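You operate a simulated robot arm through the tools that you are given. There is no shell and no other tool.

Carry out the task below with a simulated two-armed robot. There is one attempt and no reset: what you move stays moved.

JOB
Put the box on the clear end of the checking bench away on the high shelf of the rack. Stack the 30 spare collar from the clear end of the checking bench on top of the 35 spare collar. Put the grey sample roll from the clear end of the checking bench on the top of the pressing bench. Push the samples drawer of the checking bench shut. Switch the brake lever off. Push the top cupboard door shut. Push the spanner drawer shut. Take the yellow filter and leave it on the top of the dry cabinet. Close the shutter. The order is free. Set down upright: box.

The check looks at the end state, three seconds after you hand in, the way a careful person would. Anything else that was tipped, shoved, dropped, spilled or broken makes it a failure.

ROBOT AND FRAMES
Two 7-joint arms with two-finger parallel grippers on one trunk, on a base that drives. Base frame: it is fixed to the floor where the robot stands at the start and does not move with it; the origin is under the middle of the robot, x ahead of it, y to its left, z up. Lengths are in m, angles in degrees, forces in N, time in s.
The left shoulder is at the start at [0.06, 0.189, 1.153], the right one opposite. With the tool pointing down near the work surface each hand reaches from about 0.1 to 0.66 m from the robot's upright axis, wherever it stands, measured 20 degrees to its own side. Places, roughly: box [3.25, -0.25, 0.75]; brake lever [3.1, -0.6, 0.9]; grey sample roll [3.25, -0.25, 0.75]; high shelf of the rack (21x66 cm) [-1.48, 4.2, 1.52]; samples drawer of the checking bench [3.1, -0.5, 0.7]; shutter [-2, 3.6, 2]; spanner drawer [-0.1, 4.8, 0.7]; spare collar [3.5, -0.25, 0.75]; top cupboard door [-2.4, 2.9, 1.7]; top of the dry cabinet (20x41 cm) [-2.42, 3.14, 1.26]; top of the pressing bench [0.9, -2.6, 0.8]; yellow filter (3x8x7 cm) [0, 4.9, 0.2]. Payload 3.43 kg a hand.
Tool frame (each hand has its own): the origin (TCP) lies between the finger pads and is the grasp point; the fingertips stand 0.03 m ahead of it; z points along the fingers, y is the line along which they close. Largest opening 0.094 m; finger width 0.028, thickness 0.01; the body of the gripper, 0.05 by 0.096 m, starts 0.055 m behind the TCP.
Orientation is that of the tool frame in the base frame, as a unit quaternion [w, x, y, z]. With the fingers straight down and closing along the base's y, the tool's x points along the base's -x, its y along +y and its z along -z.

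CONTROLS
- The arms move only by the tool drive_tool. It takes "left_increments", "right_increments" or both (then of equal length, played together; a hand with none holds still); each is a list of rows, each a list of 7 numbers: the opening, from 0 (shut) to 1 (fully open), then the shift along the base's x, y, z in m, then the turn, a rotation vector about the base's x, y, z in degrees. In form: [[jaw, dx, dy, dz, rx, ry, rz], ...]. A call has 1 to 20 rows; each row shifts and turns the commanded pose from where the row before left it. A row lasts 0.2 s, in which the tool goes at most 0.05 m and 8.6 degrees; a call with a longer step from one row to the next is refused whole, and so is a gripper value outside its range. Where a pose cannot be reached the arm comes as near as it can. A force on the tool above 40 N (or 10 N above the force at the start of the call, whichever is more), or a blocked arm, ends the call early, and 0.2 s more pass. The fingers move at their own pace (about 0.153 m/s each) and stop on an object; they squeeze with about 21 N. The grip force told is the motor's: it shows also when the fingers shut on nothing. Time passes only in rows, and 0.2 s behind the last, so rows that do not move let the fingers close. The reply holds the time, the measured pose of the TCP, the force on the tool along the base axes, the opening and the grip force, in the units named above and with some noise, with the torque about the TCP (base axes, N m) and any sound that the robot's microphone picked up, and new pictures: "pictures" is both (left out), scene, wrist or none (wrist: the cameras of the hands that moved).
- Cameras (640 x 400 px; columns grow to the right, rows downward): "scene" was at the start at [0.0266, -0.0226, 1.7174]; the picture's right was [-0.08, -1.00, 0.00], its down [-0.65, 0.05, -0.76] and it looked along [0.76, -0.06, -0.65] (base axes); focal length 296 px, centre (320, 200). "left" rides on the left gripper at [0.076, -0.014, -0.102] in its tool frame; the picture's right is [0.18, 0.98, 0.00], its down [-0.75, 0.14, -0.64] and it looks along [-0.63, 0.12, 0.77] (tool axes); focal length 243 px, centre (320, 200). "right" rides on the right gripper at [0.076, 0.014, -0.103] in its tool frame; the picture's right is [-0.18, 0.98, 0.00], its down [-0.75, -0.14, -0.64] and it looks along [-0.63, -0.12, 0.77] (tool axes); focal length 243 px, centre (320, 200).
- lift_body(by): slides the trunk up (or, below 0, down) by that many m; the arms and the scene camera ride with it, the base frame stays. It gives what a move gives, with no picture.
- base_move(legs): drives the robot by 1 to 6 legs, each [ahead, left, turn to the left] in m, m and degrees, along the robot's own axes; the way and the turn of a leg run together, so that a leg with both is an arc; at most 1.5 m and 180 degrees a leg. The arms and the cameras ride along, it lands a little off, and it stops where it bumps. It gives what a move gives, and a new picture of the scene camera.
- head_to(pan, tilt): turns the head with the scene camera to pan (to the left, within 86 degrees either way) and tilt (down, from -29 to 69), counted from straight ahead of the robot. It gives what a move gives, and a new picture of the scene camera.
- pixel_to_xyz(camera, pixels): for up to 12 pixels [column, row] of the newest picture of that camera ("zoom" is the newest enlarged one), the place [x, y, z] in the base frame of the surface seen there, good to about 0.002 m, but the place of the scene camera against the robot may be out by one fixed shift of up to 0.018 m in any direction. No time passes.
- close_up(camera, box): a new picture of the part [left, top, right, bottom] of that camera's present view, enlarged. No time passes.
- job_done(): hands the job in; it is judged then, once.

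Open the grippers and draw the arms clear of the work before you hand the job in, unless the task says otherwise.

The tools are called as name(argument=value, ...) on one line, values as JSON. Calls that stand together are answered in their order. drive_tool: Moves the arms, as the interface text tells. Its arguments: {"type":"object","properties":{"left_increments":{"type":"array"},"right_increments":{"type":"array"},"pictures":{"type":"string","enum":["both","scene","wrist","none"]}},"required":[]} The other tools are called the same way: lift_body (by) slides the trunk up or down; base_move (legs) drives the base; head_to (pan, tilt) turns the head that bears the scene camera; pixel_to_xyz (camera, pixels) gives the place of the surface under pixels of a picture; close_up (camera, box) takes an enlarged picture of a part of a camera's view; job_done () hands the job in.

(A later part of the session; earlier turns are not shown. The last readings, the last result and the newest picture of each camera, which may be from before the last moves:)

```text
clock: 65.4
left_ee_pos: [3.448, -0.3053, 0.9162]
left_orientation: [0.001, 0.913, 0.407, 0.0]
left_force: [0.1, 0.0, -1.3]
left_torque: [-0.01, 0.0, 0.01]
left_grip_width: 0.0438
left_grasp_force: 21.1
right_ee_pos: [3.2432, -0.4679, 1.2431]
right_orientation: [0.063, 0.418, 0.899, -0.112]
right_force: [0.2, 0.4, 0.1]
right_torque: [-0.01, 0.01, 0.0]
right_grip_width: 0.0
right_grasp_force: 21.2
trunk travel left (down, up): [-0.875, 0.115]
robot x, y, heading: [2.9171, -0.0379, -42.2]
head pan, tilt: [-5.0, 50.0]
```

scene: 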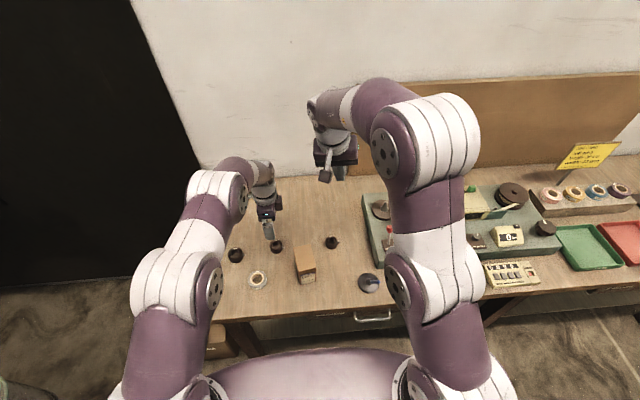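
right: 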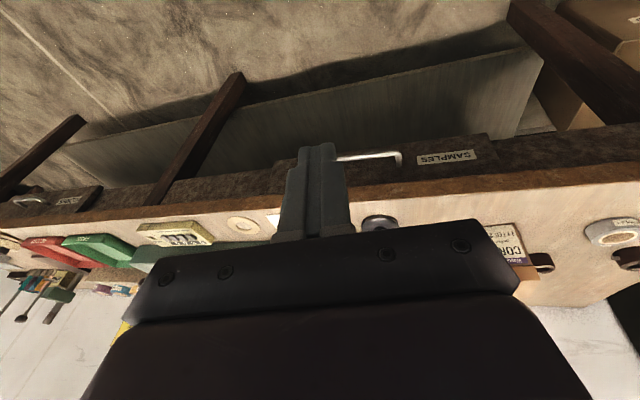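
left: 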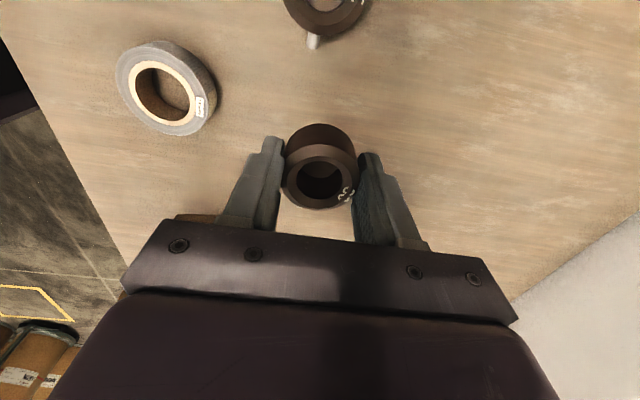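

Held well. I continue toward the 35 collar and stop 2 cm short to measure it in view.

drive_tool(left_increments=[[0, 0.0058, 0.0091, 0, 0, 0, 0], [0, 0.0058, 0.0091, 0, 0, 0, 0], [0, 0.0058, 0.0091, 0, 0, 0, 0], [0, 0.0058, 0.0091, 0, 0, 0, 0], [0, 0.0058, 0.0091, 0, 0, 0, 0], [0, 0, 0, 0, 0, 0, 0]], pictures="wrist")

close_up(camera="left", box=[260, 20, 400, 220])

```text
clock: 66.8
left_ee_pos: [3.4775, -0.2592, 0.9158]
left_orientation: [0.0, 0.913, 0.407, 0.0]
left_force: [0.7, 1.0, -1.0]
left_torque: [0.03, 0.0, 0.0]
left_grip_width: 0.0441
left_grasp_force: 20.9
right_ee_pos: [3.2424, -0.4686, 1.2435]
right_orientation: [0.062, 0.419, 0.899, -0.112]
right_force: [-0.3, 0.7, 0.6]
right_torque: [0.03, 0.02, 0.04]
right_grip_width: 0.0002
right_grasp_force: 21.2
trunk travel left (down, up): [-0.875, 0.115]
robot x, y, heading: [2.9166, -0.0365, -41.7]
head pan, tilt: [-5.0, 50.0]
```

left: 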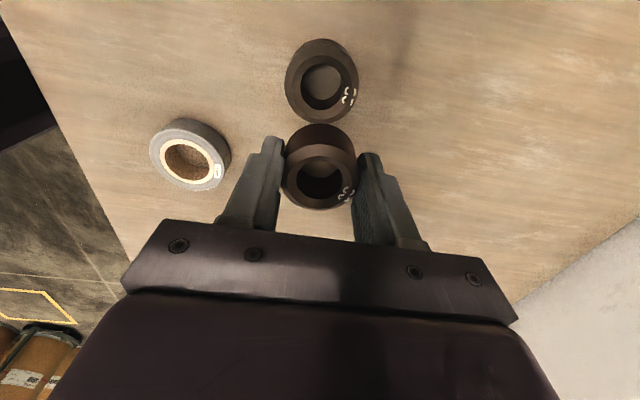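

```text
2.00 times, centred on (330, 120) of left
```

zoom: 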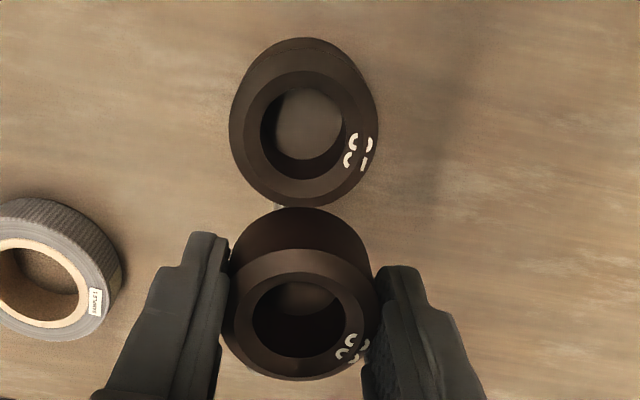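

I query ring points of both collars in the zoom to compute their offset.

pixel_to_xyz(camera="zoom", pixels=[[252, 125], [351, 122], [303, 80], [300, 170], [268, 93], [340, 158], [243, 320], [354, 316], [300, 276], [298, 363], [265, 287], [335, 352]])

```text
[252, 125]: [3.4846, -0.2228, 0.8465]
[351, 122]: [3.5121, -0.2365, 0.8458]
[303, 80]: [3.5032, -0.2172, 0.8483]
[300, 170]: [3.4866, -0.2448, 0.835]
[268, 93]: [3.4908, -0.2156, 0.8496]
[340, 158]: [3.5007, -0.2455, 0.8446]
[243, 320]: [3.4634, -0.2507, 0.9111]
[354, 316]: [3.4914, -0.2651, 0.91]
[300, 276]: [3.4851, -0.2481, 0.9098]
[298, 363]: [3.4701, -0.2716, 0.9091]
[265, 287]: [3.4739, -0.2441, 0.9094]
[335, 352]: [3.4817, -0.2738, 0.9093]
```

Offset from held collar to the 35: (0.0187, 0.0285). I shift over it, settle, then lower 3 cm.

drive_tool(left_increments=[[0, 0.0062, 0.0095, 0, 0, 0, 0], [0, 0.0062, 0.0095, 0, 0, 0, 0], [0, 0.0063, 0.0095, 0, 0, 0, 0], [0, 0, 0, 0, 0, 0, 0], [0, 0, 0, -0.008, 0, 0, 0], [0, 0, 0, -0.008, 0, 0, 0], [0, 0, 0, -0.007, 0, 0, 0], [0, 0, 0, -0.005, 0, 0, 0], [0, 0, 0, 0, 0, 0, 0]])

close_up(camera="left", box=[260, 90, 380, 220])

```text
clock: 68.8
left_ee_pos: [3.4965, -0.2305, 0.8879]
left_orientation: [0.0, 0.913, 0.408, 0.0]
left_force: [0.2, 0.6, 0.1]
left_torque: [-0.03, -0.03, -0.01]
left_grip_width: 0.0437
left_grasp_force: 21.3
right_ee_pos: [3.2438, -0.4676, 1.244]
right_orientation: [0.062, 0.418, 0.9, -0.112]
right_force: [0.7, 0.7, 0.0]
right_torque: [0.01, -0.01, 0.02]
right_grip_width: 0.0002
right_grasp_force: 20.9
trunk travel left (down, up): [-0.875, 0.115]
robot x, y, heading: [2.9137, -0.0435, -41.8]
head pan, tilt: [-5.0, 50.0]
```

scene: 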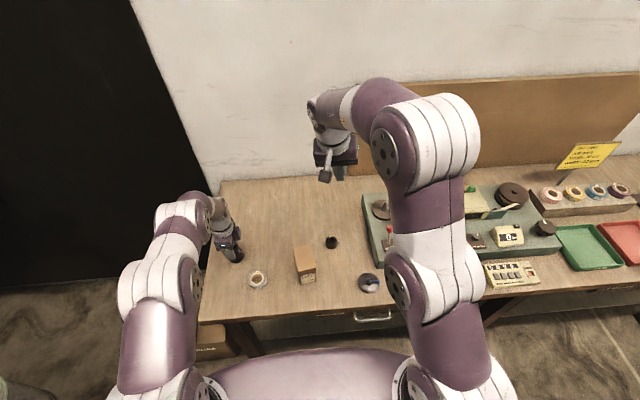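
left: 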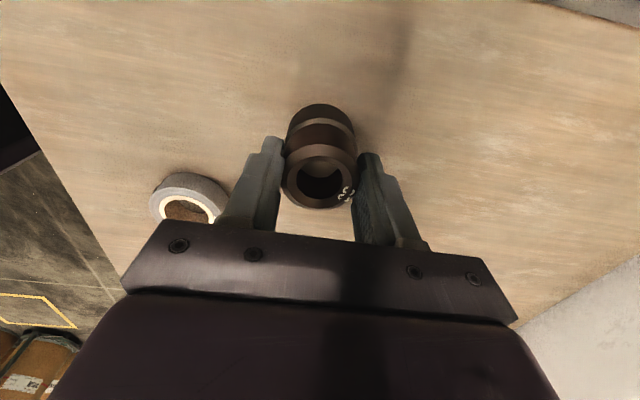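

```text
3.08 times, centred on (320, 155) of left
```

zoom: 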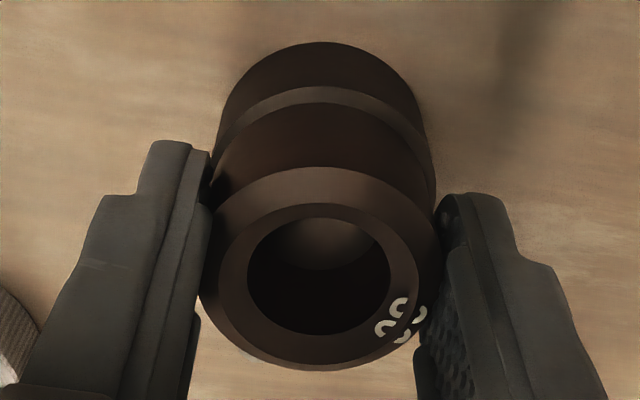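

Collar 30 sits well aligned above the 35. I lower the last ~6 mm and release.

drive_tool(left_increments=[[0, 0, 0, -0.003, 0, 0, 0], [0, 0, 0, -0.0025, 0, 0, 0], [0, 0, 0, 0, 0, 0, 0]], pictures="wrist")

```text
clock: 69.6
left_ee_pos: [3.4963, -0.2313, 0.8819]
left_orientation: [0.0, 0.913, 0.408, 0.0]
left_force: [0.5, -0.4, -1.6]
left_torque: [-0.01, -0.02, 0.02]
left_grip_width: 0.0435
left_grasp_force: 20.6
right_ee_pos: [3.244, -0.467, 1.2441]
right_orientation: [0.062, 0.418, 0.899, -0.111]
right_force: [-0.1, 0.8, -0.2]
right_torque: [0.01, -0.02, -0.01]
right_grip_width: 0.0
right_grasp_force: 20.7
trunk travel left (down, up): [-0.875, 0.115]
robot x, y, heading: [2.913, -0.0408, -42.0]
head pan, tilt: [-5.0, 50.0]
```

left: 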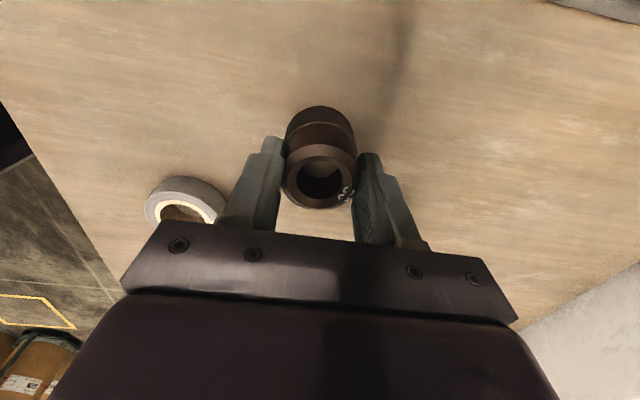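

Force still shows the collar's weight on the hand; I lower 2 mm more and look.

drive_tool(left_increments=[[0, 0, 0, -0.0015, 0, 0, 0], [0, 0, 0, -0.001, 0, 0, 0], [0, 0, 0, 0, 0, 0, 0]], pictures="none")

close_up(camera="left", box=[270, 95, 370, 215])

```text
clock: 70.4
left_ee_pos: [3.4967, -0.2311, 0.8818]
left_orientation: [0.002, 0.914, 0.407, 0.002]
left_force: [2.1, 1.8, 16.2]
left_torque: [0.17, 0.07, -0.03]
left_grip_width: 0.0441
left_grasp_force: 21.3
right_ee_pos: [3.2416, -0.4667, 1.2438]
right_orientation: [0.064, 0.417, 0.9, -0.112]
right_force: [0.3, 0.3, 1.4]
right_torque: [0.02, 0.02, 0.03]
right_grip_width: 0.0001
right_grasp_force: 20.4
trunk travel left (down, up): [-0.875, 0.115]
robot x, y, heading: [2.916, -0.0393, -41.9]
head pan, tilt: [-5.0, 50.0]
```

```text
3.33 times, centred on (320, 155) of left
```

zoom: 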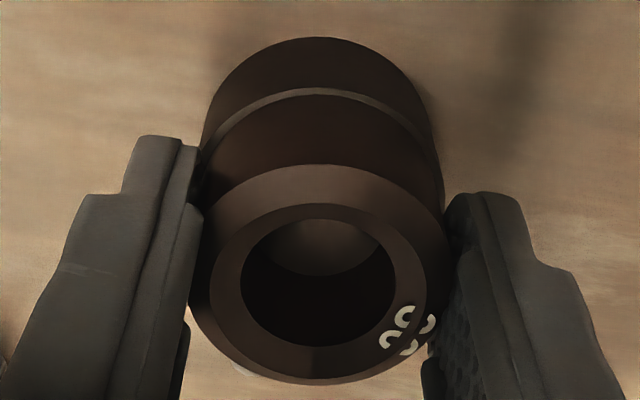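

Contact (16 N upward). I back off 1.5 mm and open the fingers, then rise.

drive_tool(left_increments=[[0, 0, 0, 0.0012, 0, 0, 0], [0, 0, 0, 0, 0, 0, 0], [0.6, 0, 0, 0, 0, 0, 0], [0.8, 0, 0, 0, 0, 0, 0], [1, 0, 0, 0, 0, 0, 0], [1, 0, 0, 0.02, 0, 0, 0], [1, 0, 0, 0.04, 0, 0, 0], [1, 0, 0, 0.04, 0, 0, 0], [1, 0, 0, 0.03, 0, 0, 0], [1, 0, 0, 0, 0, 0, 0]])

close_up(camera="left", box=[260, 50, 380, 150])

close_up(camera="scene", box=[200, 210, 320, 300])

```text
clock: 72.6
left_ee_pos: [3.4965, -0.2316, 1.0118]
left_orientation: [0.0, 0.913, 0.407, 0.0]
left_force: [0.8, -1.0, -0.1]
left_torque: [0.03, 0.01, 0.0]
left_grip_width: 0.0938
left_grasp_force: 0.2
right_ee_pos: [3.2433, -0.4672, 1.2437]
right_orientation: [0.064, 0.418, 0.899, -0.112]
right_force: [-0.3, 0.1, -0.2]
right_torque: [0.01, -0.02, 0.01]
right_grip_width: 0.0003
right_grasp_force: 21.0
trunk travel left (down, up): [-0.875, 0.115]
robot x, y, heading: [2.9139, -0.0358, -42.1]
head pan, tilt: [-5.0, 50.0]
```

scene: 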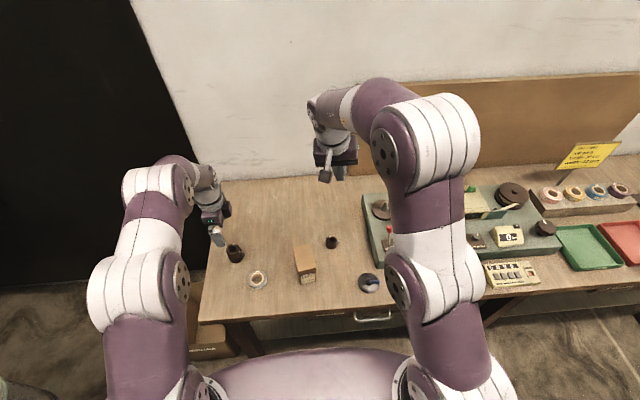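
left: 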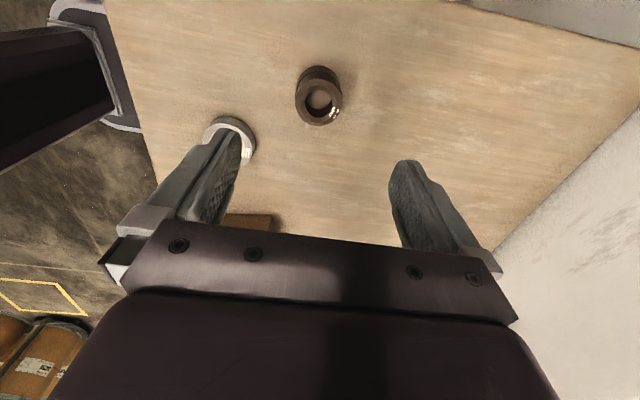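

```text
4.00 times, centred on (320, 100) of left
```

zoom: 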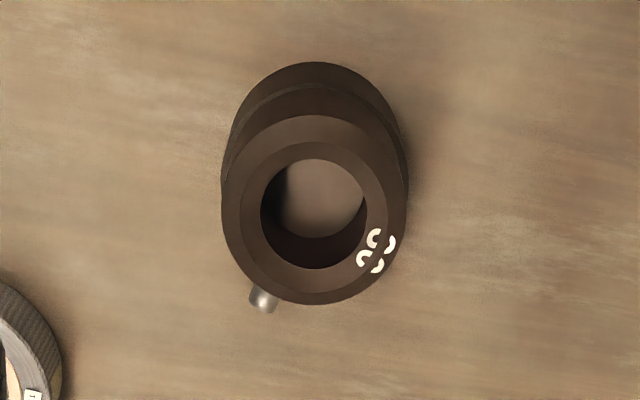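

```text
4.44 times, centred on (260, 255) of scene
```

zoom: 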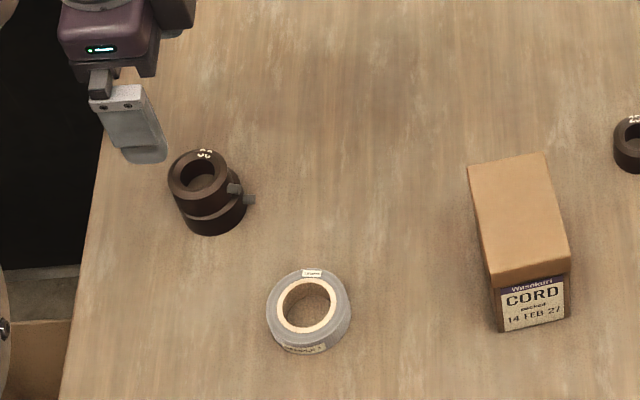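

Stack is good: 30 on top of 35. Now the brake lever: I level the right hand and bring it above the lever, keeping the fingers clear, to view it with the wrist camera.

drive_tool(right_increments=[[0, -0.0163, -0.0258, 0, 7.3, 0.58, 0], [0, -0.0163, -0.0258, 0, 7.3, 0.58, 0], [0, -0.0163, -0.0258, -0.02, 0, 0, 0], [0, -0.0163, -0.0258, -0.03, 0, 0, 0], [0, -0.0163, -0.0258, -0.03, 0, 0, 0], [0, -0.0163, -0.0258, -0.03, 0, 0, 0], [0, 0, 0, 0, 0, 0, 0]])

```text
clock: 74.2
left_ee_pos: [3.4981, -0.2303, 1.0106]
left_orientation: [0.0, 0.913, 0.408, 0.0]
left_force: [0.1, -0.2, -0.1]
left_torque: [0.02, -0.01, -0.02]
left_grip_width: 0.094
left_grasp_force: 0.1
right_ee_pos: [3.1378, -0.5843, 1.1024]
right_orientation: [0.034, 0.419, 0.901, -0.107]
right_force: [0.0, -0.1, -1.0]
right_torque: [0.01, 0.01, -0.02]
right_grip_width: 0.0
right_grasp_force: 21.5
right hand out of reach, approached as far as the arm can: row 1, 2
trunk travel left (down, up): [-0.875, 0.115]
robot x, y, heading: [2.9171, -0.0403, -41.9]
head pan, tilt: [-5.0, 50.0]
```

scene: 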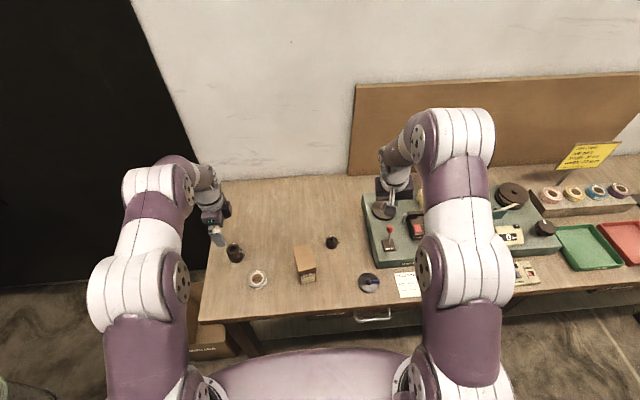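
right: 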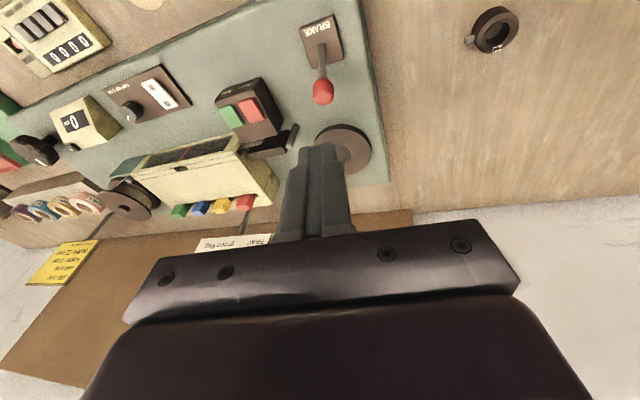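

I measure the lever with the right wrist camera: knob (323,92), shaft (322,68), base plate (320,35).

pixel_to_xyz(camera="right", pixels=[[323, 92], [323, 84], [323, 100], [322, 70], [321, 55], [321, 46], [305, 25], [333, 22], [343, 55], [313, 60], [345, 148], [360, 140]])

close_up(camera="right", box=[270, 0, 390, 180])

```text
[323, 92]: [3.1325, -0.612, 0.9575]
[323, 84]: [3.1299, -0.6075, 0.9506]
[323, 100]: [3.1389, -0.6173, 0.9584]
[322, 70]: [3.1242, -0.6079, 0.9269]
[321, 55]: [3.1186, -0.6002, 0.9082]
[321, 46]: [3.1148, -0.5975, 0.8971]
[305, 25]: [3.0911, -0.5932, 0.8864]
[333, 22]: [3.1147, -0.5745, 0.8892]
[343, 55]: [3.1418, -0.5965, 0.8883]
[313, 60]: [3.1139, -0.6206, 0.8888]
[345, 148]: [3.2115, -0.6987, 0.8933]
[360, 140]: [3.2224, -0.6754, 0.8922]
```

```text
2.22 times, centred on (330, 90) of right
```

zoom: 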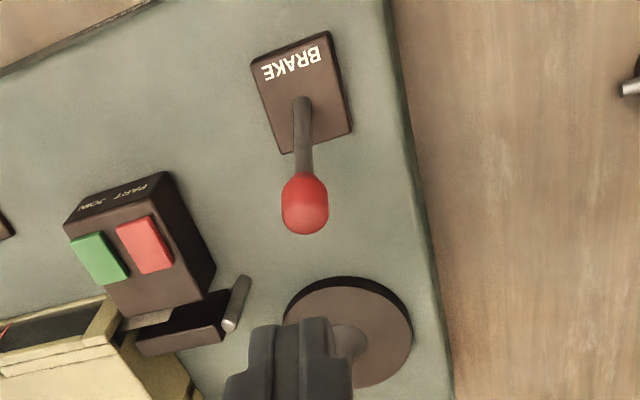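

Knob centre ≈(3.135,-0.617,0.951), base (3.1145,-0.599): it leans away from the robot by ~25°. I level the right hand, then place the closed fingers just behind the knob, at height first.

drive_tool(right_increments=[[0, 0.01, -0.022, 0, 6.4, -0.82, 0], [0, 0.01, -0.022, 0, 6.4, -0.82, 0], [0, 0.01, -0.02, 0, 0, 0, 6.5], [0, 0, 0, 0, 0, 0, 0], [0, 0, 0, 0, 0, 0, 0]])

```text
clock: 75.4
left_ee_pos: [3.4981, -0.2303, 1.012]
left_orientation: [0.0, 0.913, 0.408, 0.0]
left_force: [-0.7, 0.3, 0.5]
left_torque: [-0.04, -0.01, 0.0]
left_grip_width: 0.0939
left_grasp_force: 0.2
right_ee_pos: [3.1349, -0.6102, 1.0873]
right_orientation: [0.025, 0.365, 0.926, -0.097]
right_force: [-0.7, -0.3, -0.8]
right_torque: [-0.04, 0.02, 0.0]
right_grip_width: 0.0
right_grasp_force: 21.0
right hand out of reach, approached as far as the arm can: row 1, 2, 3
trunk travel left (down, up): [-0.875, 0.115]
robot x, y, heading: [2.9184, -0.0399, -41.9]
head pan, tilt: [-5.0, 50.0]
```

scene: 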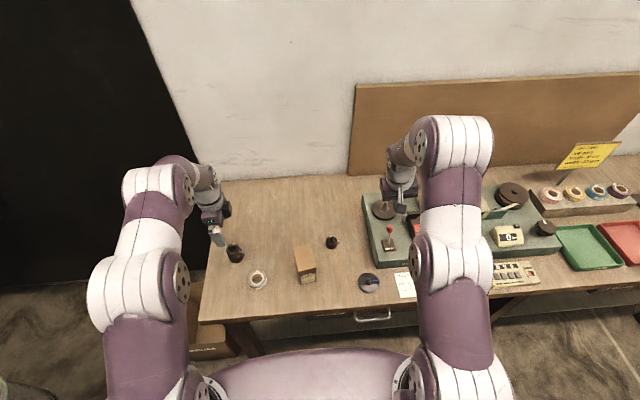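
right: 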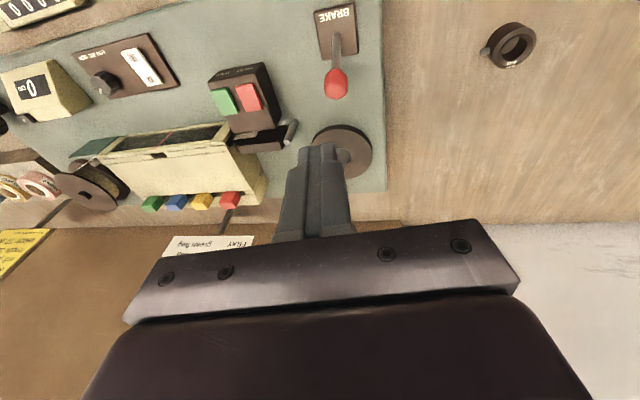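

The right arm is at a joint limit here; better to shift the base right. First I draw the left hand back and up, clear of the stack.

drive_tool(left_increments=[[1, 0, 0, 0.04, 0, 0, 0], [1, -0.03, 0.025, 0.03, 0, 0, 0], [1, -0.03, 0.025, 0.02, 0, 0, 0], [1, -0.03, 0.025, 0, 0, 0, 0]], pictures="none")

base_move(legs=[[0, -0.2, 0]])

```text
clock: 76.4
left_ee_pos: [3.4076, -0.1562, 1.1019]
left_orientation: [0.0, 0.913, 0.407, 0.0]
left_force: [-0.3, 1.3, -0.3]
left_torque: [-0.02, -0.02, 0.0]
left_grip_width: 0.094
left_grasp_force: 0.1
right_ee_pos: [3.1338, -0.6099, 1.0866]
right_orientation: [0.025, 0.365, 0.926, -0.097]
right_force: [-0.3, 0.3, 0.3]
right_torque: [-0.02, 0.02, 0.04]
right_grip_width: 0.0
right_grasp_force: 21.7
trunk travel left (down, up): [-0.875, 0.115]
robot x, y, heading: [2.9162, -0.0406, -42.2]
head pan, tilt: [-5.0, 50.0]
```

```text
clock: 78.0
left_ee_pos: [3.2768, -0.3031, 1.1016]
left_orientation: [0.0, 0.913, 0.407, -0.001]
left_force: [0.1, 0.4, 1.2]
left_torque: [0.02, 0.0, -0.02]
left_grip_width: 0.094
left_grasp_force: 0.1
right_ee_pos: [3.0048, -0.7563, 1.0857]
right_orientation: [0.025, 0.366, 0.925, -0.097]
right_force: [0.2, 0.4, -0.6]
right_torque: [-0.03, 0.02, -0.04]
right_grip_width: 0.0
right_grasp_force: 20.7
trunk travel left (down, up): [-0.875, 0.115]
robot x, y, heading: [2.7813, -0.1886, -41.8]
head pan, tilt: [-5.0, 50.0]
```

scene: 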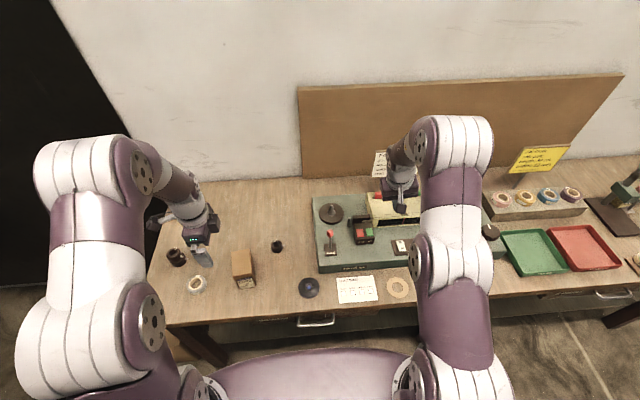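

I move the right hand left to near the lever while levelling it, staying at z≈1.09.

drive_tool(right_increments=[[0, 0.028, 0.034, 0, 2.85, -0.36, 0], [0, 0.028, 0.034, 0, 2.85, -0.36, 0], [0, 0.028, 0.034, 0, 2.85, -0.36, 0], [0, 0.028, 0.034, 0, 2.85, -0.36, 0], [0, 0, 0, 0, 0, 0, 0]])

```text
clock: 79.2
left_ee_pos: [3.2755, -0.305, 1.1017]
left_orientation: [0.0, 0.913, 0.408, 0.001]
left_force: [1.0, -0.6, 0.3]
left_torque: [-0.01, 0.01, -0.01]
left_grip_width: 0.0939
left_grasp_force: 0.0
right_ee_pos: [3.0076, -0.6222, 1.0317]
right_orientation: [0.008, 0.366, 0.93, -0.044]
right_force: [-0.4, 0.2, -0.8]
right_torque: [0.0, 0.0, -0.01]
right_grip_width: 0.0
right_grasp_force: 20.9
right hand out of reach, approached as far as the arm can: row 1, 2, 3, 4
trunk travel left (down, up): [-0.875, 0.115]
robot x, y, heading: [2.7829, -0.1841, -41.6]
head pan, tilt: [-5.0, 50.0]
```

scene: 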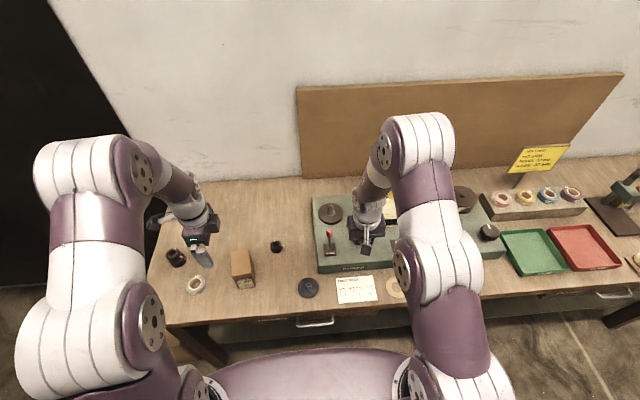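
right: 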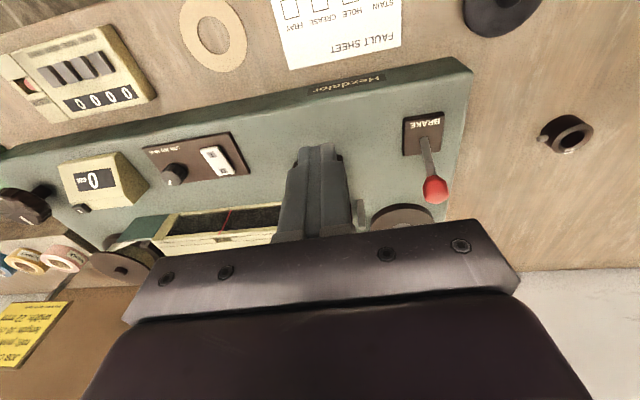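

The arm only approximates in this elbow posture (z sank to 1.03). I bring the hand back near its initial comfortable pose relative to the robot and re-approach from there.

drive_tool(right_increments=[[0, -0.023, 0.027, 0.0225, 0, 0, 0], [0, -0.023, 0.027, 0.0225, 0, 0, 0], [0, -0.023, 0.027, 0.0225, 2.5, -0.5, 0], [0, -0.023, 0.027, 0.0225, 2.5, -0.5, 0], [0, 0, 0, 0, 0, 0, 0]])

```text
clock: 80.4
left_ee_pos: [3.2754, -0.3034, 1.1029]
left_orientation: [0.0, 0.913, 0.408, 0.0]
left_force: [0.0, 0.3, -0.5]
left_torque: [0.01, 0.0, 0.02]
left_grip_width: 0.094
left_grasp_force: 0.1
right_ee_pos: [2.912, -0.5351, 1.0797]
right_orientation: [0.017, 0.367, 0.93, -0.017]
right_force: [-0.3, 0.1, -0.2]
right_torque: [-0.01, 0.0, 0.0]
right_grip_width: 0.0001
right_grasp_force: 21.2
right hand out of reach, approached as far as the arm can: row 1, 3, 4
trunk travel left (down, up): [-0.875, 0.115]
robot x, y, heading: [2.7824, -0.1906, -41.8]
head pan, tilt: [-5.0, 50.0]
```

scene: 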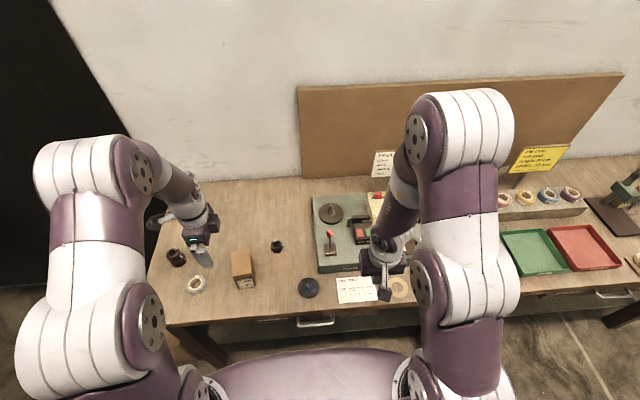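
right: 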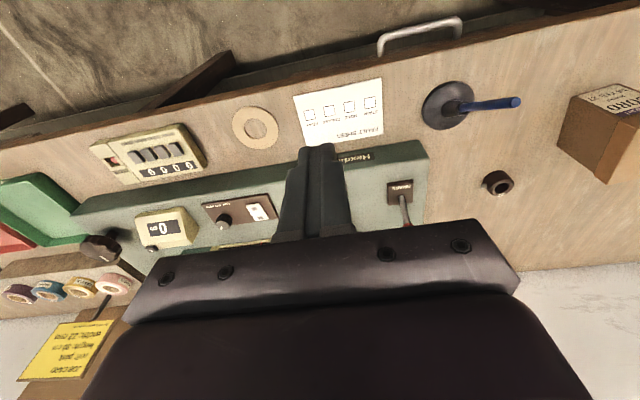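

I measure both elbows (left px (90,200), right (470,110)) to understand the right arm's posture.

pixel_to_xyz(camera="scene", pixels=[[85, 170], [140, 170], [75, 240], [70, 320], [145, 320], [470, 110], [420, 135], [470, 200], [460, 290], [425, 290], [405, 200], [385, 250]])

```text
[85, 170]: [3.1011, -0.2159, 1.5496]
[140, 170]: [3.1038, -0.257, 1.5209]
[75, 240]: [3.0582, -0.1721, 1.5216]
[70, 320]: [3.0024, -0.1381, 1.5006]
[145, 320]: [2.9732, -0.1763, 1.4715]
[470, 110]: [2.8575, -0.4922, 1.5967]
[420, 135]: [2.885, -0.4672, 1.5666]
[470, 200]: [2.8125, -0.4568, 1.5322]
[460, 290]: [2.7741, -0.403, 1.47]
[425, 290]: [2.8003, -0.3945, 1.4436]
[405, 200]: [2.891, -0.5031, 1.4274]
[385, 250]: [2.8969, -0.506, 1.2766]
```

Elbow positions are symmetric, so probably a wrist joint is at its limit. I test by yawing the right hand (about vertical) and watching whether the pose is then reached.

drive_tool(right_increments=[[0, 0, 0, 0, 0, 0, 8], [0, 0, 0, 0, 0, 0, 8], [0, 0, 0, 0, 0, 0, 8], [0, 0, 0, 0, 0, 0, 0]], pictures="none")

drive_tool(right_increments=[[0, 0, 0, 0.02, 0, 0, 0], [0, 0.015, -0.013, 0.02, 0, 0, 0], [0, 0.022, -0.02, 0, 0, 0, 0], [0, 0, 0, 0, 0, 0, 0]], pictures="none")

```text
clock: 81.4
left_ee_pos: [3.2761, -0.3036, 1.1015]
left_orientation: [0.001, 0.913, 0.408, 0.0]
left_force: [0.4, -0.4, 0.4]
left_torque: [0.02, -0.01, 0.02]
left_grip_width: 0.0936
left_grasp_force: 0.1
right_ee_pos: [2.911, -0.5355, 1.0788]
right_orientation: [0.021, 0.165, 0.986, -0.016]
right_force: [0.1, 0.4, 0.6]
right_torque: [-0.03, 0.04, -0.04]
right_grip_width: 0.0
right_grasp_force: 20.7
trunk travel left (down, up): [-0.875, 0.115]
robot x, y, heading: [2.7826, -0.1855, -41.9]
head pan, tilt: [-5.0, 50.0]
```

```text
clock: 82.4
left_ee_pos: [3.2761, -0.3046, 1.1012]
left_orientation: [0.0, 0.913, 0.407, 0.0]
left_force: [-0.3, -0.7, -0.2]
left_torque: [-0.02, 0.05, -0.01]
left_grip_width: 0.094
left_grasp_force: 0.2
right_ee_pos: [2.9604, -0.5432, 1.0949]
right_orientation: [0.091, 0.159, 0.983, 0.017]
right_force: [0.1, 1.0, 0.2]
right_torque: [0.0, -0.04, 0.03]
right_grip_width: 0.0
right_grasp_force: 21.2
right hand out of reach, approached as far as the arm can: row 1, 2, 3
trunk travel left (down, up): [-0.875, 0.115]
robot x, y, heading: [2.7848, -0.1917, -41.9]
head pan, tilt: [-5.0, 50.0]
```

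Yaw is free but forward/up isn't: the right wrist seems flipped near a limit. I'll use the left arm for the lever, so I shift the base 0.24 m further right.

base_move(legs=[[0, -0.24, 0]])

drive_tool(left_increments=[[0, 0, 0, 0, 0, 0, 0]], pictures="wrist")

```text
clock: 84.2
left_ee_pos: [3.1148, -0.4861, 1.1011]
left_orientation: [0.001, 0.913, 0.407, -0.001]
left_force: [0.6, 0.9, 0.6]
left_torque: [0.01, 0.01, -0.02]
left_grip_width: 0.0941
left_grasp_force: 0.0
right_ee_pos: [2.7984, -0.724, 1.0952]
right_orientation: [0.089, 0.159, 0.983, 0.016]
right_force: [-0.1, -1.2, -0.5]
right_torque: [0.01, 0.01, -0.03]
right_grip_width: 0.0001
right_grasp_force: 21.0
trunk travel left (down, up): [-0.875, 0.115]
robot x, y, heading: [2.6217, -0.371, -42.1]
head pan, tilt: [-5.0, 50.0]
```

scene: 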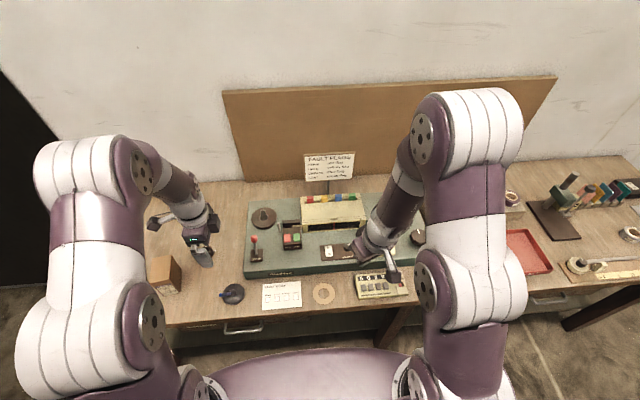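

```text
clock: 84.6
left_ee_pos: [3.1155, -0.4859, 1.102]
left_orientation: [0.001, 0.914, 0.406, -0.002]
left_force: [-0.3, -0.5, 0.3]
left_torque: [0.03, 0.02, 0.02]
left_grip_width: 0.0
left_grasp_force: 21.1
right_ee_pos: [2.7985, -0.7228, 1.0958]
right_orientation: [0.089, 0.16, 0.983, 0.016]
right_force: [0.5, 0.7, -0.1]
right_torque: [-0.01, -0.01, -0.04]
right_grip_width: 0.0
right_grasp_force: 21.3
trunk travel left (down, up): [-0.875, 0.115]
robot x, y, heading: [2.6206, -0.3693, -42.1]
head pan, tilt: [-5.0, 50.0]
```

left: 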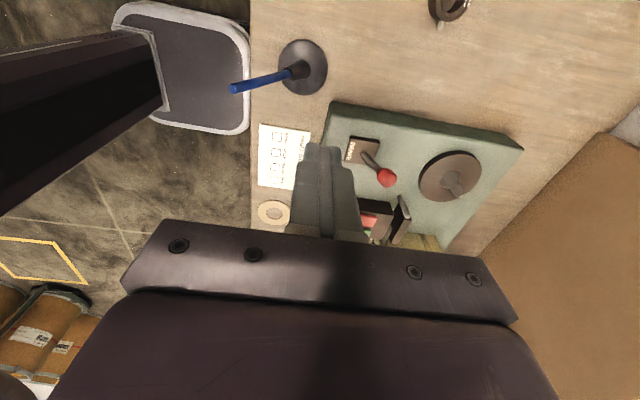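

Left wrist view shows the lever: base (364,155), knob (386,177). I measure it here.

pixel_to_xyz(camera="left", pixels=[[386, 177], [382, 172], [392, 180], [387, 184], [372, 163], [365, 156], [447, 190], [432, 175], [402, 205], [370, 205]])

close_up(camera="left", box=[320, 110, 480, 250])

```text
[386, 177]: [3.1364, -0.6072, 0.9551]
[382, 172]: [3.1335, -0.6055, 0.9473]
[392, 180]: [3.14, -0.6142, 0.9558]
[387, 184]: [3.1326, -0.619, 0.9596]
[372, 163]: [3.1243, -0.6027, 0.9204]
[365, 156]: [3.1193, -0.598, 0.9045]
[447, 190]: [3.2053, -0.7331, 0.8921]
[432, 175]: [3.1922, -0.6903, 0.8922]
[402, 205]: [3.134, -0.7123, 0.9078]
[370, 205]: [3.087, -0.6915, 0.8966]
```

```text
2.86 times, centred on (400, 180) of left
```

zoom: 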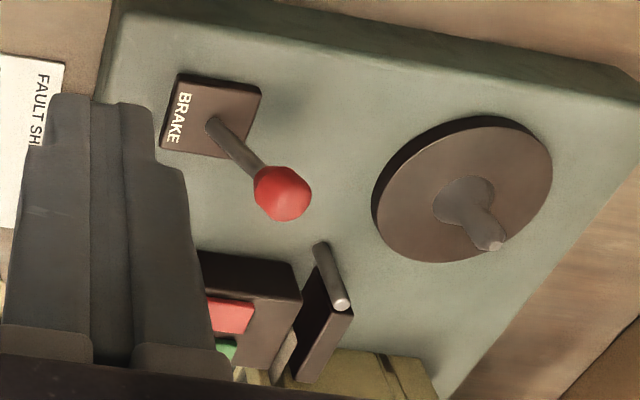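

I check the small post near the dial (zoom (325,260),(340,300)) for clearance.

pixel_to_xyz(camera="zoom", pixels=[[322, 255], [330, 280], [340, 302], [320, 330], [465, 195], [490, 243], [380, 190], [283, 192], [262, 185], [305, 200], [280, 215]])

```text
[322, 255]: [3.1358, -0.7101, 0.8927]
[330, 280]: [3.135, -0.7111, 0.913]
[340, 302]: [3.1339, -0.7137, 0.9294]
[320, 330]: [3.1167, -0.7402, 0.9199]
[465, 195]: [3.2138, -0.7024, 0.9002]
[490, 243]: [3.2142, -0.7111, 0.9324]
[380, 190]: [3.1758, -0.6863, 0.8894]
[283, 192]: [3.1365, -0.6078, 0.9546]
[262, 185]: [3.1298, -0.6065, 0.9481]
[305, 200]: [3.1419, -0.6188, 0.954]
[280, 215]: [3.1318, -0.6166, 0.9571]
```

Clear. I move the closed left fingers above the spot behind the knob (3.1585,-0.638) and then down to TCP z≈0.97.

drive_tool(left_increments=[[0, 0.0108, -0.038, 0, 0, 0, 0], [0, 0.0108, -0.038, 0, 0, 0, 0], [0, 0.0108, -0.038, 0, 0, 0, 0], [0, 0.0106, -0.038, 0, 0, 0, 0], [0, 0, 0, -0.03, 0, 0, 0], [0, 0, 0, -0.03, 0, 0, 0], [0, 0, 0, 0, 0, 0, 0]], pictures="wrist")

close_up(camera="left", box=[240, 80, 440, 230])

```text
clock: 86.2
left_ee_pos: [3.1566, -0.638, 1.0401]
left_orientation: [0.0, 0.914, 0.407, 0.0]
left_force: [-0.5, -0.1, -0.1]
left_torque: [0.0, 0.01, -0.03]
left_grip_width: 0.0
left_grasp_force: 20.7
right_ee_pos: [2.7977, -0.7247, 1.0939]
right_orientation: [0.091, 0.161, 0.983, 0.018]
right_force: [-0.8, 0.3, 0.4]
right_torque: [0.01, -0.01, 0.01]
right_grip_width: 0.0001
right_grasp_force: 21.1
trunk travel left (down, up): [-0.875, 0.115]
robot x, y, heading: [2.6187, -0.3663, -42.1]
head pan, tilt: [-5.0, 50.0]
```

left: 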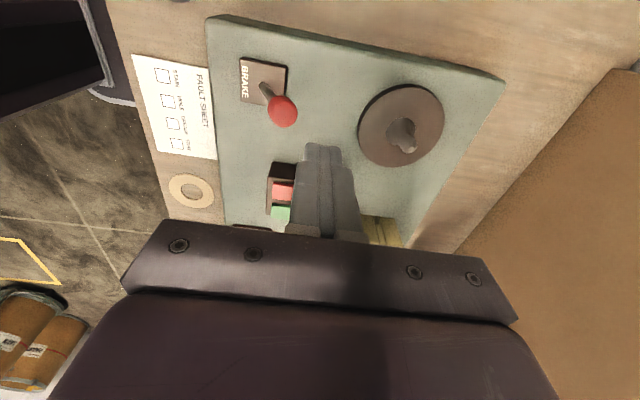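

```text
2.67 times, centred on (340, 155) of left
```

zoom: 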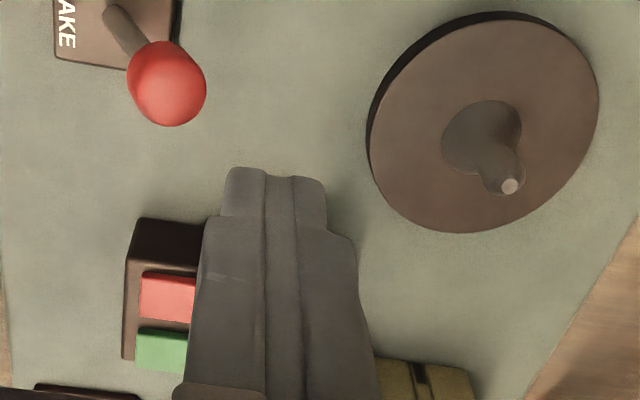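

Knob centre ≈(3.135,-0.613,0.946), radius ~11 mm; the fingers are ~1 cm behind it. I lower to TCP z≈0.958 with a 4 mm sideways correction.

drive_tool(left_increments=[[0, 0.0027, 0.003, -0.03, 0, 0, 0], [0, 0, 0, -0.03, 0, 0, 0], [0, 0, 0, -0.022, 0, 0, 0], [0, 0, 0, 0, 0, 0, 0]], pictures="wrist")

close_up(camera="left", box=[240, 80, 440, 230])

```text
clock: 87.2
left_ee_pos: [3.1594, -0.6361, 0.9605]
left_orientation: [0.0, 0.914, 0.407, 0.0]
left_force: [1.1, 0.8, 0.0]
left_torque: [-0.02, 0.03, 0.0]
left_grip_width: 0.0
left_grasp_force: 21.2
right_ee_pos: [2.7968, -0.7234, 1.0947]
right_orientation: [0.09, 0.16, 0.983, 0.016]
right_force: [0.4, 0.6, -0.1]
right_torque: [-0.03, 0.01, -0.01]
right_grip_width: 0.0003
right_grasp_force: 20.9
trunk travel left (down, up): [-0.875, 0.115]
robot x, y, heading: [2.6207, -0.371, -41.8]
head pan, tilt: [-5.0, 50.0]
```

left: 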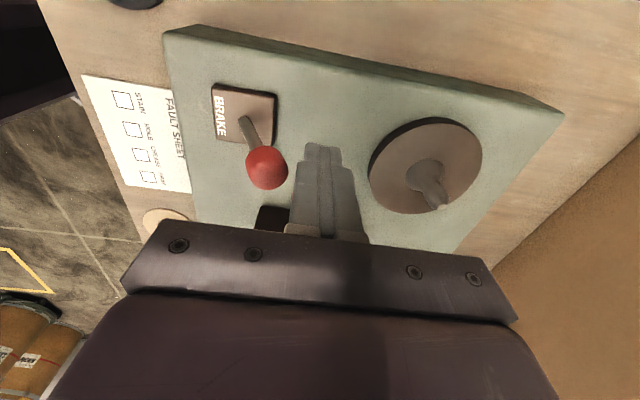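

```text
2.67 times, centred on (340, 155) of left
```

zoom: 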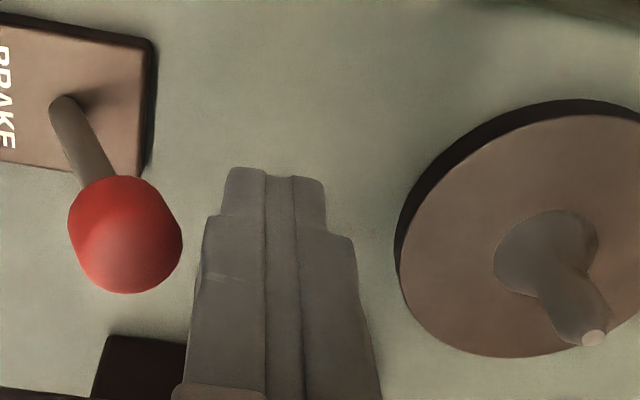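

The fingers stand just behind the knob. I pull toward the robot along -n in 1.1 cm steps.

drive_tool(left_increments=[[0, -0.0082, 0.0073, 0, 0, 0, 0], [0, -0.0082, 0.0073, 0, 0, 0, 0], [0, -0.0082, 0.0073, 0, 0, 0, 0], [0, -0.0082, 0.0073, 0, 0, 0, 0], [0, -0.0082, 0.0073, 0, 0, 0, 0], [0, -0.0082, 0.0073, 0, 0, 0, 0], [0, 0, 0, 0, 0, 0, 0]])

close_up(camera="scene", box=[200, 190, 320, 290])

```text
clock: 88.8
left_ee_pos: [3.1148, -0.5943, 0.9601]
left_orientation: [0.001, 0.914, 0.406, 0.001]
left_force: [13.1, -10.8, -0.3]
left_torque: [-0.32, -0.38, 0.03]
left_grip_width: 0.0
left_grasp_force: 20.8
right_ee_pos: [2.7996, -0.7262, 1.0945]
right_orientation: [0.089, 0.161, 0.983, 0.017]
right_force: [-0.3, 0.0, -0.2]
right_torque: [-0.01, 0.0, 0.01]
right_grip_width: 0.0
right_grasp_force: 21.0
trunk travel left (down, up): [-0.875, 0.115]
robot x, y, heading: [2.6218, -0.3684, -42.2]
head pan, tilt: [-5.0, 50.0]
```

scene: 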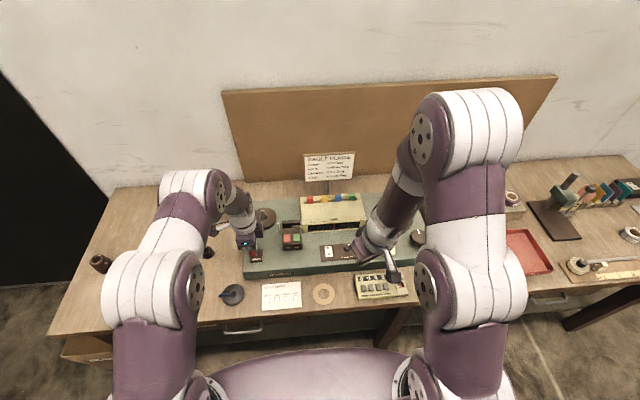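
left: 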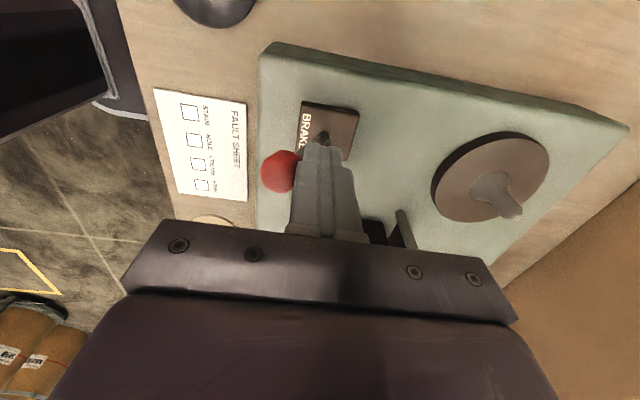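

```text
4.00 times, centred on (260, 240) of scene
```

zoom: 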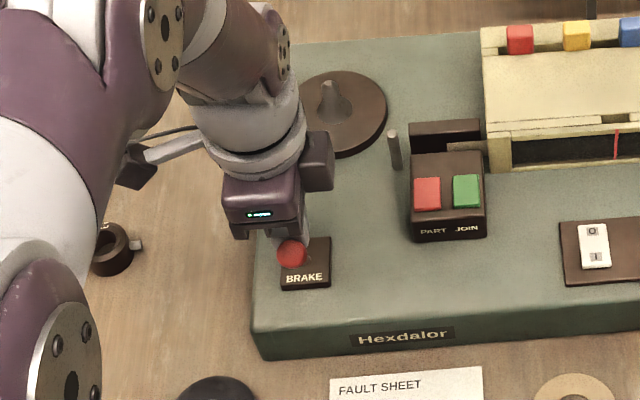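

The knob now leans toward the robot with a 17 N stop force. I back the fingers off (+n), rise, and check that the lever stays.

drive_tool(left_increments=[[0, 0.0082, -0.0073, 0, 0, 0, 0], [0, 0.0082, -0.0073, 0, 0, 0, 0], [0, 0, 0, 0.04, 0, 0, 0], [0, 0, 0, 0.04, 0, 0, 0], [0, 0, 0, 0.04, 0, 0, 0], [0, 0, 0, 0, 0, 0, 0]])

close_up(camera="left", box=[200, 30, 400, 180])

```text
clock: 90.2
left_ee_pos: [3.1258, -0.606, 1.0798]
left_orientation: [0.0, 0.914, 0.407, 0.0]
left_force: [0.8, 0.0, 1.0]
left_torque: [-0.02, 0.02, -0.02]
left_grip_width: 0.0
left_grasp_force: 20.8
right_ee_pos: [2.797, -0.724, 1.0955]
right_orientation: [0.09, 0.161, 0.983, 0.017]
right_force: [-0.2, 0.3, 0.2]
right_torque: [0.0, 0.0, 0.01]
right_grip_width: 0.0
right_grasp_force: 21.0
trunk travel left (down, up): [-0.875, 0.115]
robot x, y, heading: [2.6226, -0.366, -41.9]
head pan, tilt: [-5.0, 50.0]
```

scene: 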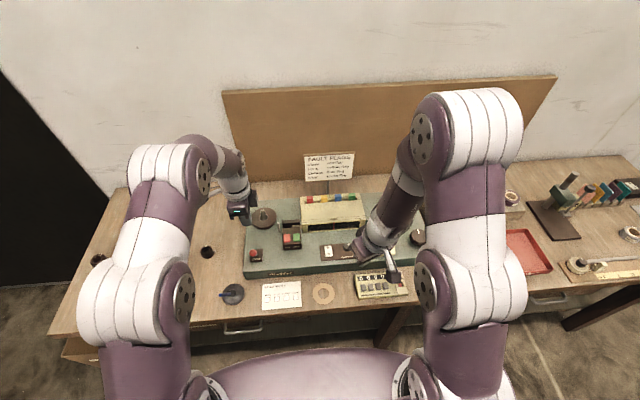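
left: 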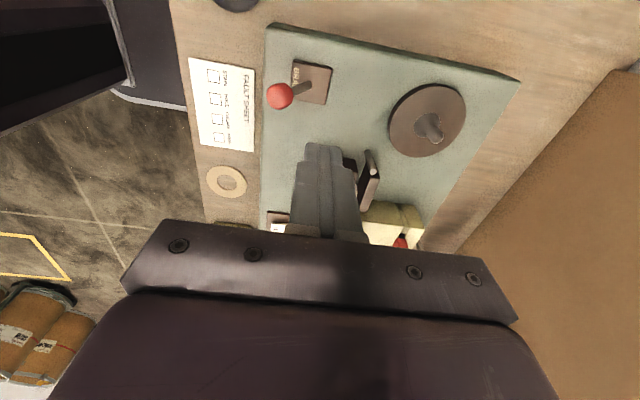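

```text
2.67 times, centred on (300, 105) of left
```

zoom: 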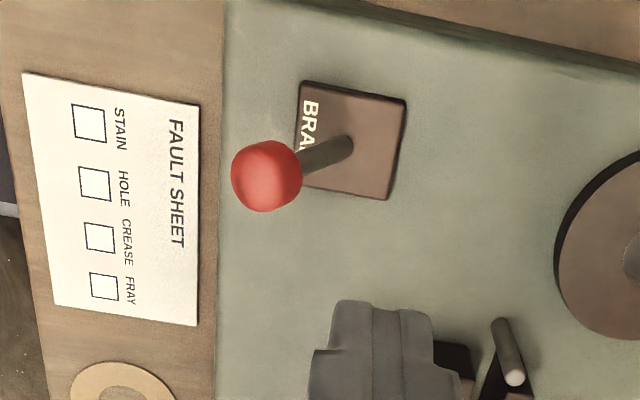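

The brake lever has flipped toward the robot and stays. Next I go back left 0.5 m to pick the roll (left hand) and the box (right hand).

base_move(legs=[[0, 0.5, 0]])

```text
clock: 93.2
left_ee_pos: [3.4608, -0.2365, 1.0791]
left_orientation: [0.0, 0.915, 0.405, 0.0]
left_force: [0.5, 0.0, 0.9]
left_torque: [-0.01, 0.01, 0.01]
left_grip_width: 0.0
left_grasp_force: 20.8
right_ee_pos: [3.1322, -0.3527, 1.0951]
right_orientation: [0.09, 0.163, 0.982, 0.016]
right_force: [0.1, -0.8, -0.3]
right_torque: [-0.03, 0.0, 0.01]
right_grip_width: 0.0001
right_grasp_force: 20.5
trunk travel left (down, up): [-0.875, 0.115]
robot x, y, heading: [2.9593, 0.0014, -42.4]
head pan, tilt: [-5.0, 50.0]
```

scene: 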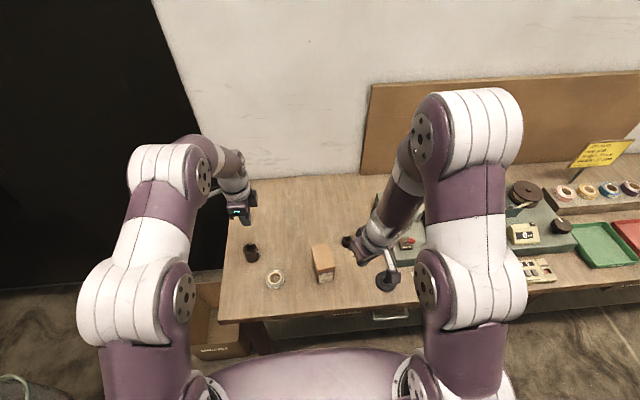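

I bring the left hand above the roll (scene px (275,279)) and open it for a wrist view.

drive_tool(left_increments=[[1, -0.03, 0.002, -0.02, 0, 0, 0], [1, -0.03, 0.002, -0.02, 0, 0, 0], [1, -0.03, 0.002, -0.02, 0, 0, 0], [1, 0, 0, -0.01, 0, 0, 0], [1, 0, 0, 0, 0, 0, 0]], pictures="wrist")

close_up(camera="left", box=[250, 30, 410, 160])

```text
clock: 94.4
left_ee_pos: [3.3716, -0.2314, 1.0098]
left_orientation: [0.0, 0.914, 0.405, -0.001]
left_force: [-0.9, -0.2, 0.0]
left_torque: [0.0, -0.04, 0.0]
left_grip_width: 0.0937
left_grasp_force: 0.2
right_ee_pos: [3.1335, -0.3515, 1.096]
right_orientation: [0.09, 0.163, 0.982, 0.016]
right_force: [-0.5, -0.3, -0.1]
right_torque: [0.02, 0.02, 0.02]
right_grip_width: 0.0001
right_grasp_force: 20.8
trunk travel left (down, up): [-0.875, 0.115]
robot x, y, heading: [2.958, 0.0041, -42.4]
head pan, tilt: [-5.0, 50.0]
```

left: 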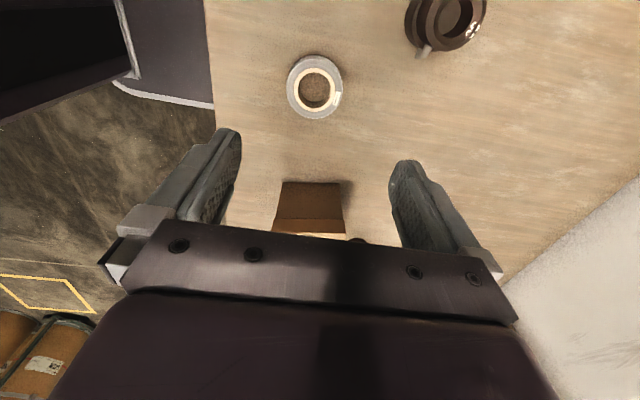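

```text
3.08 times, centred on (330, 95) of left
```

zoom: 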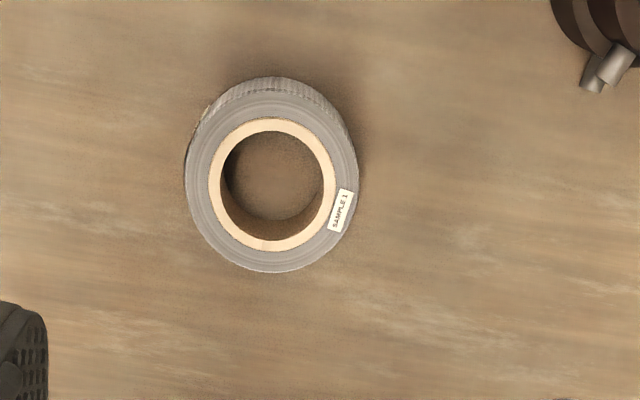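

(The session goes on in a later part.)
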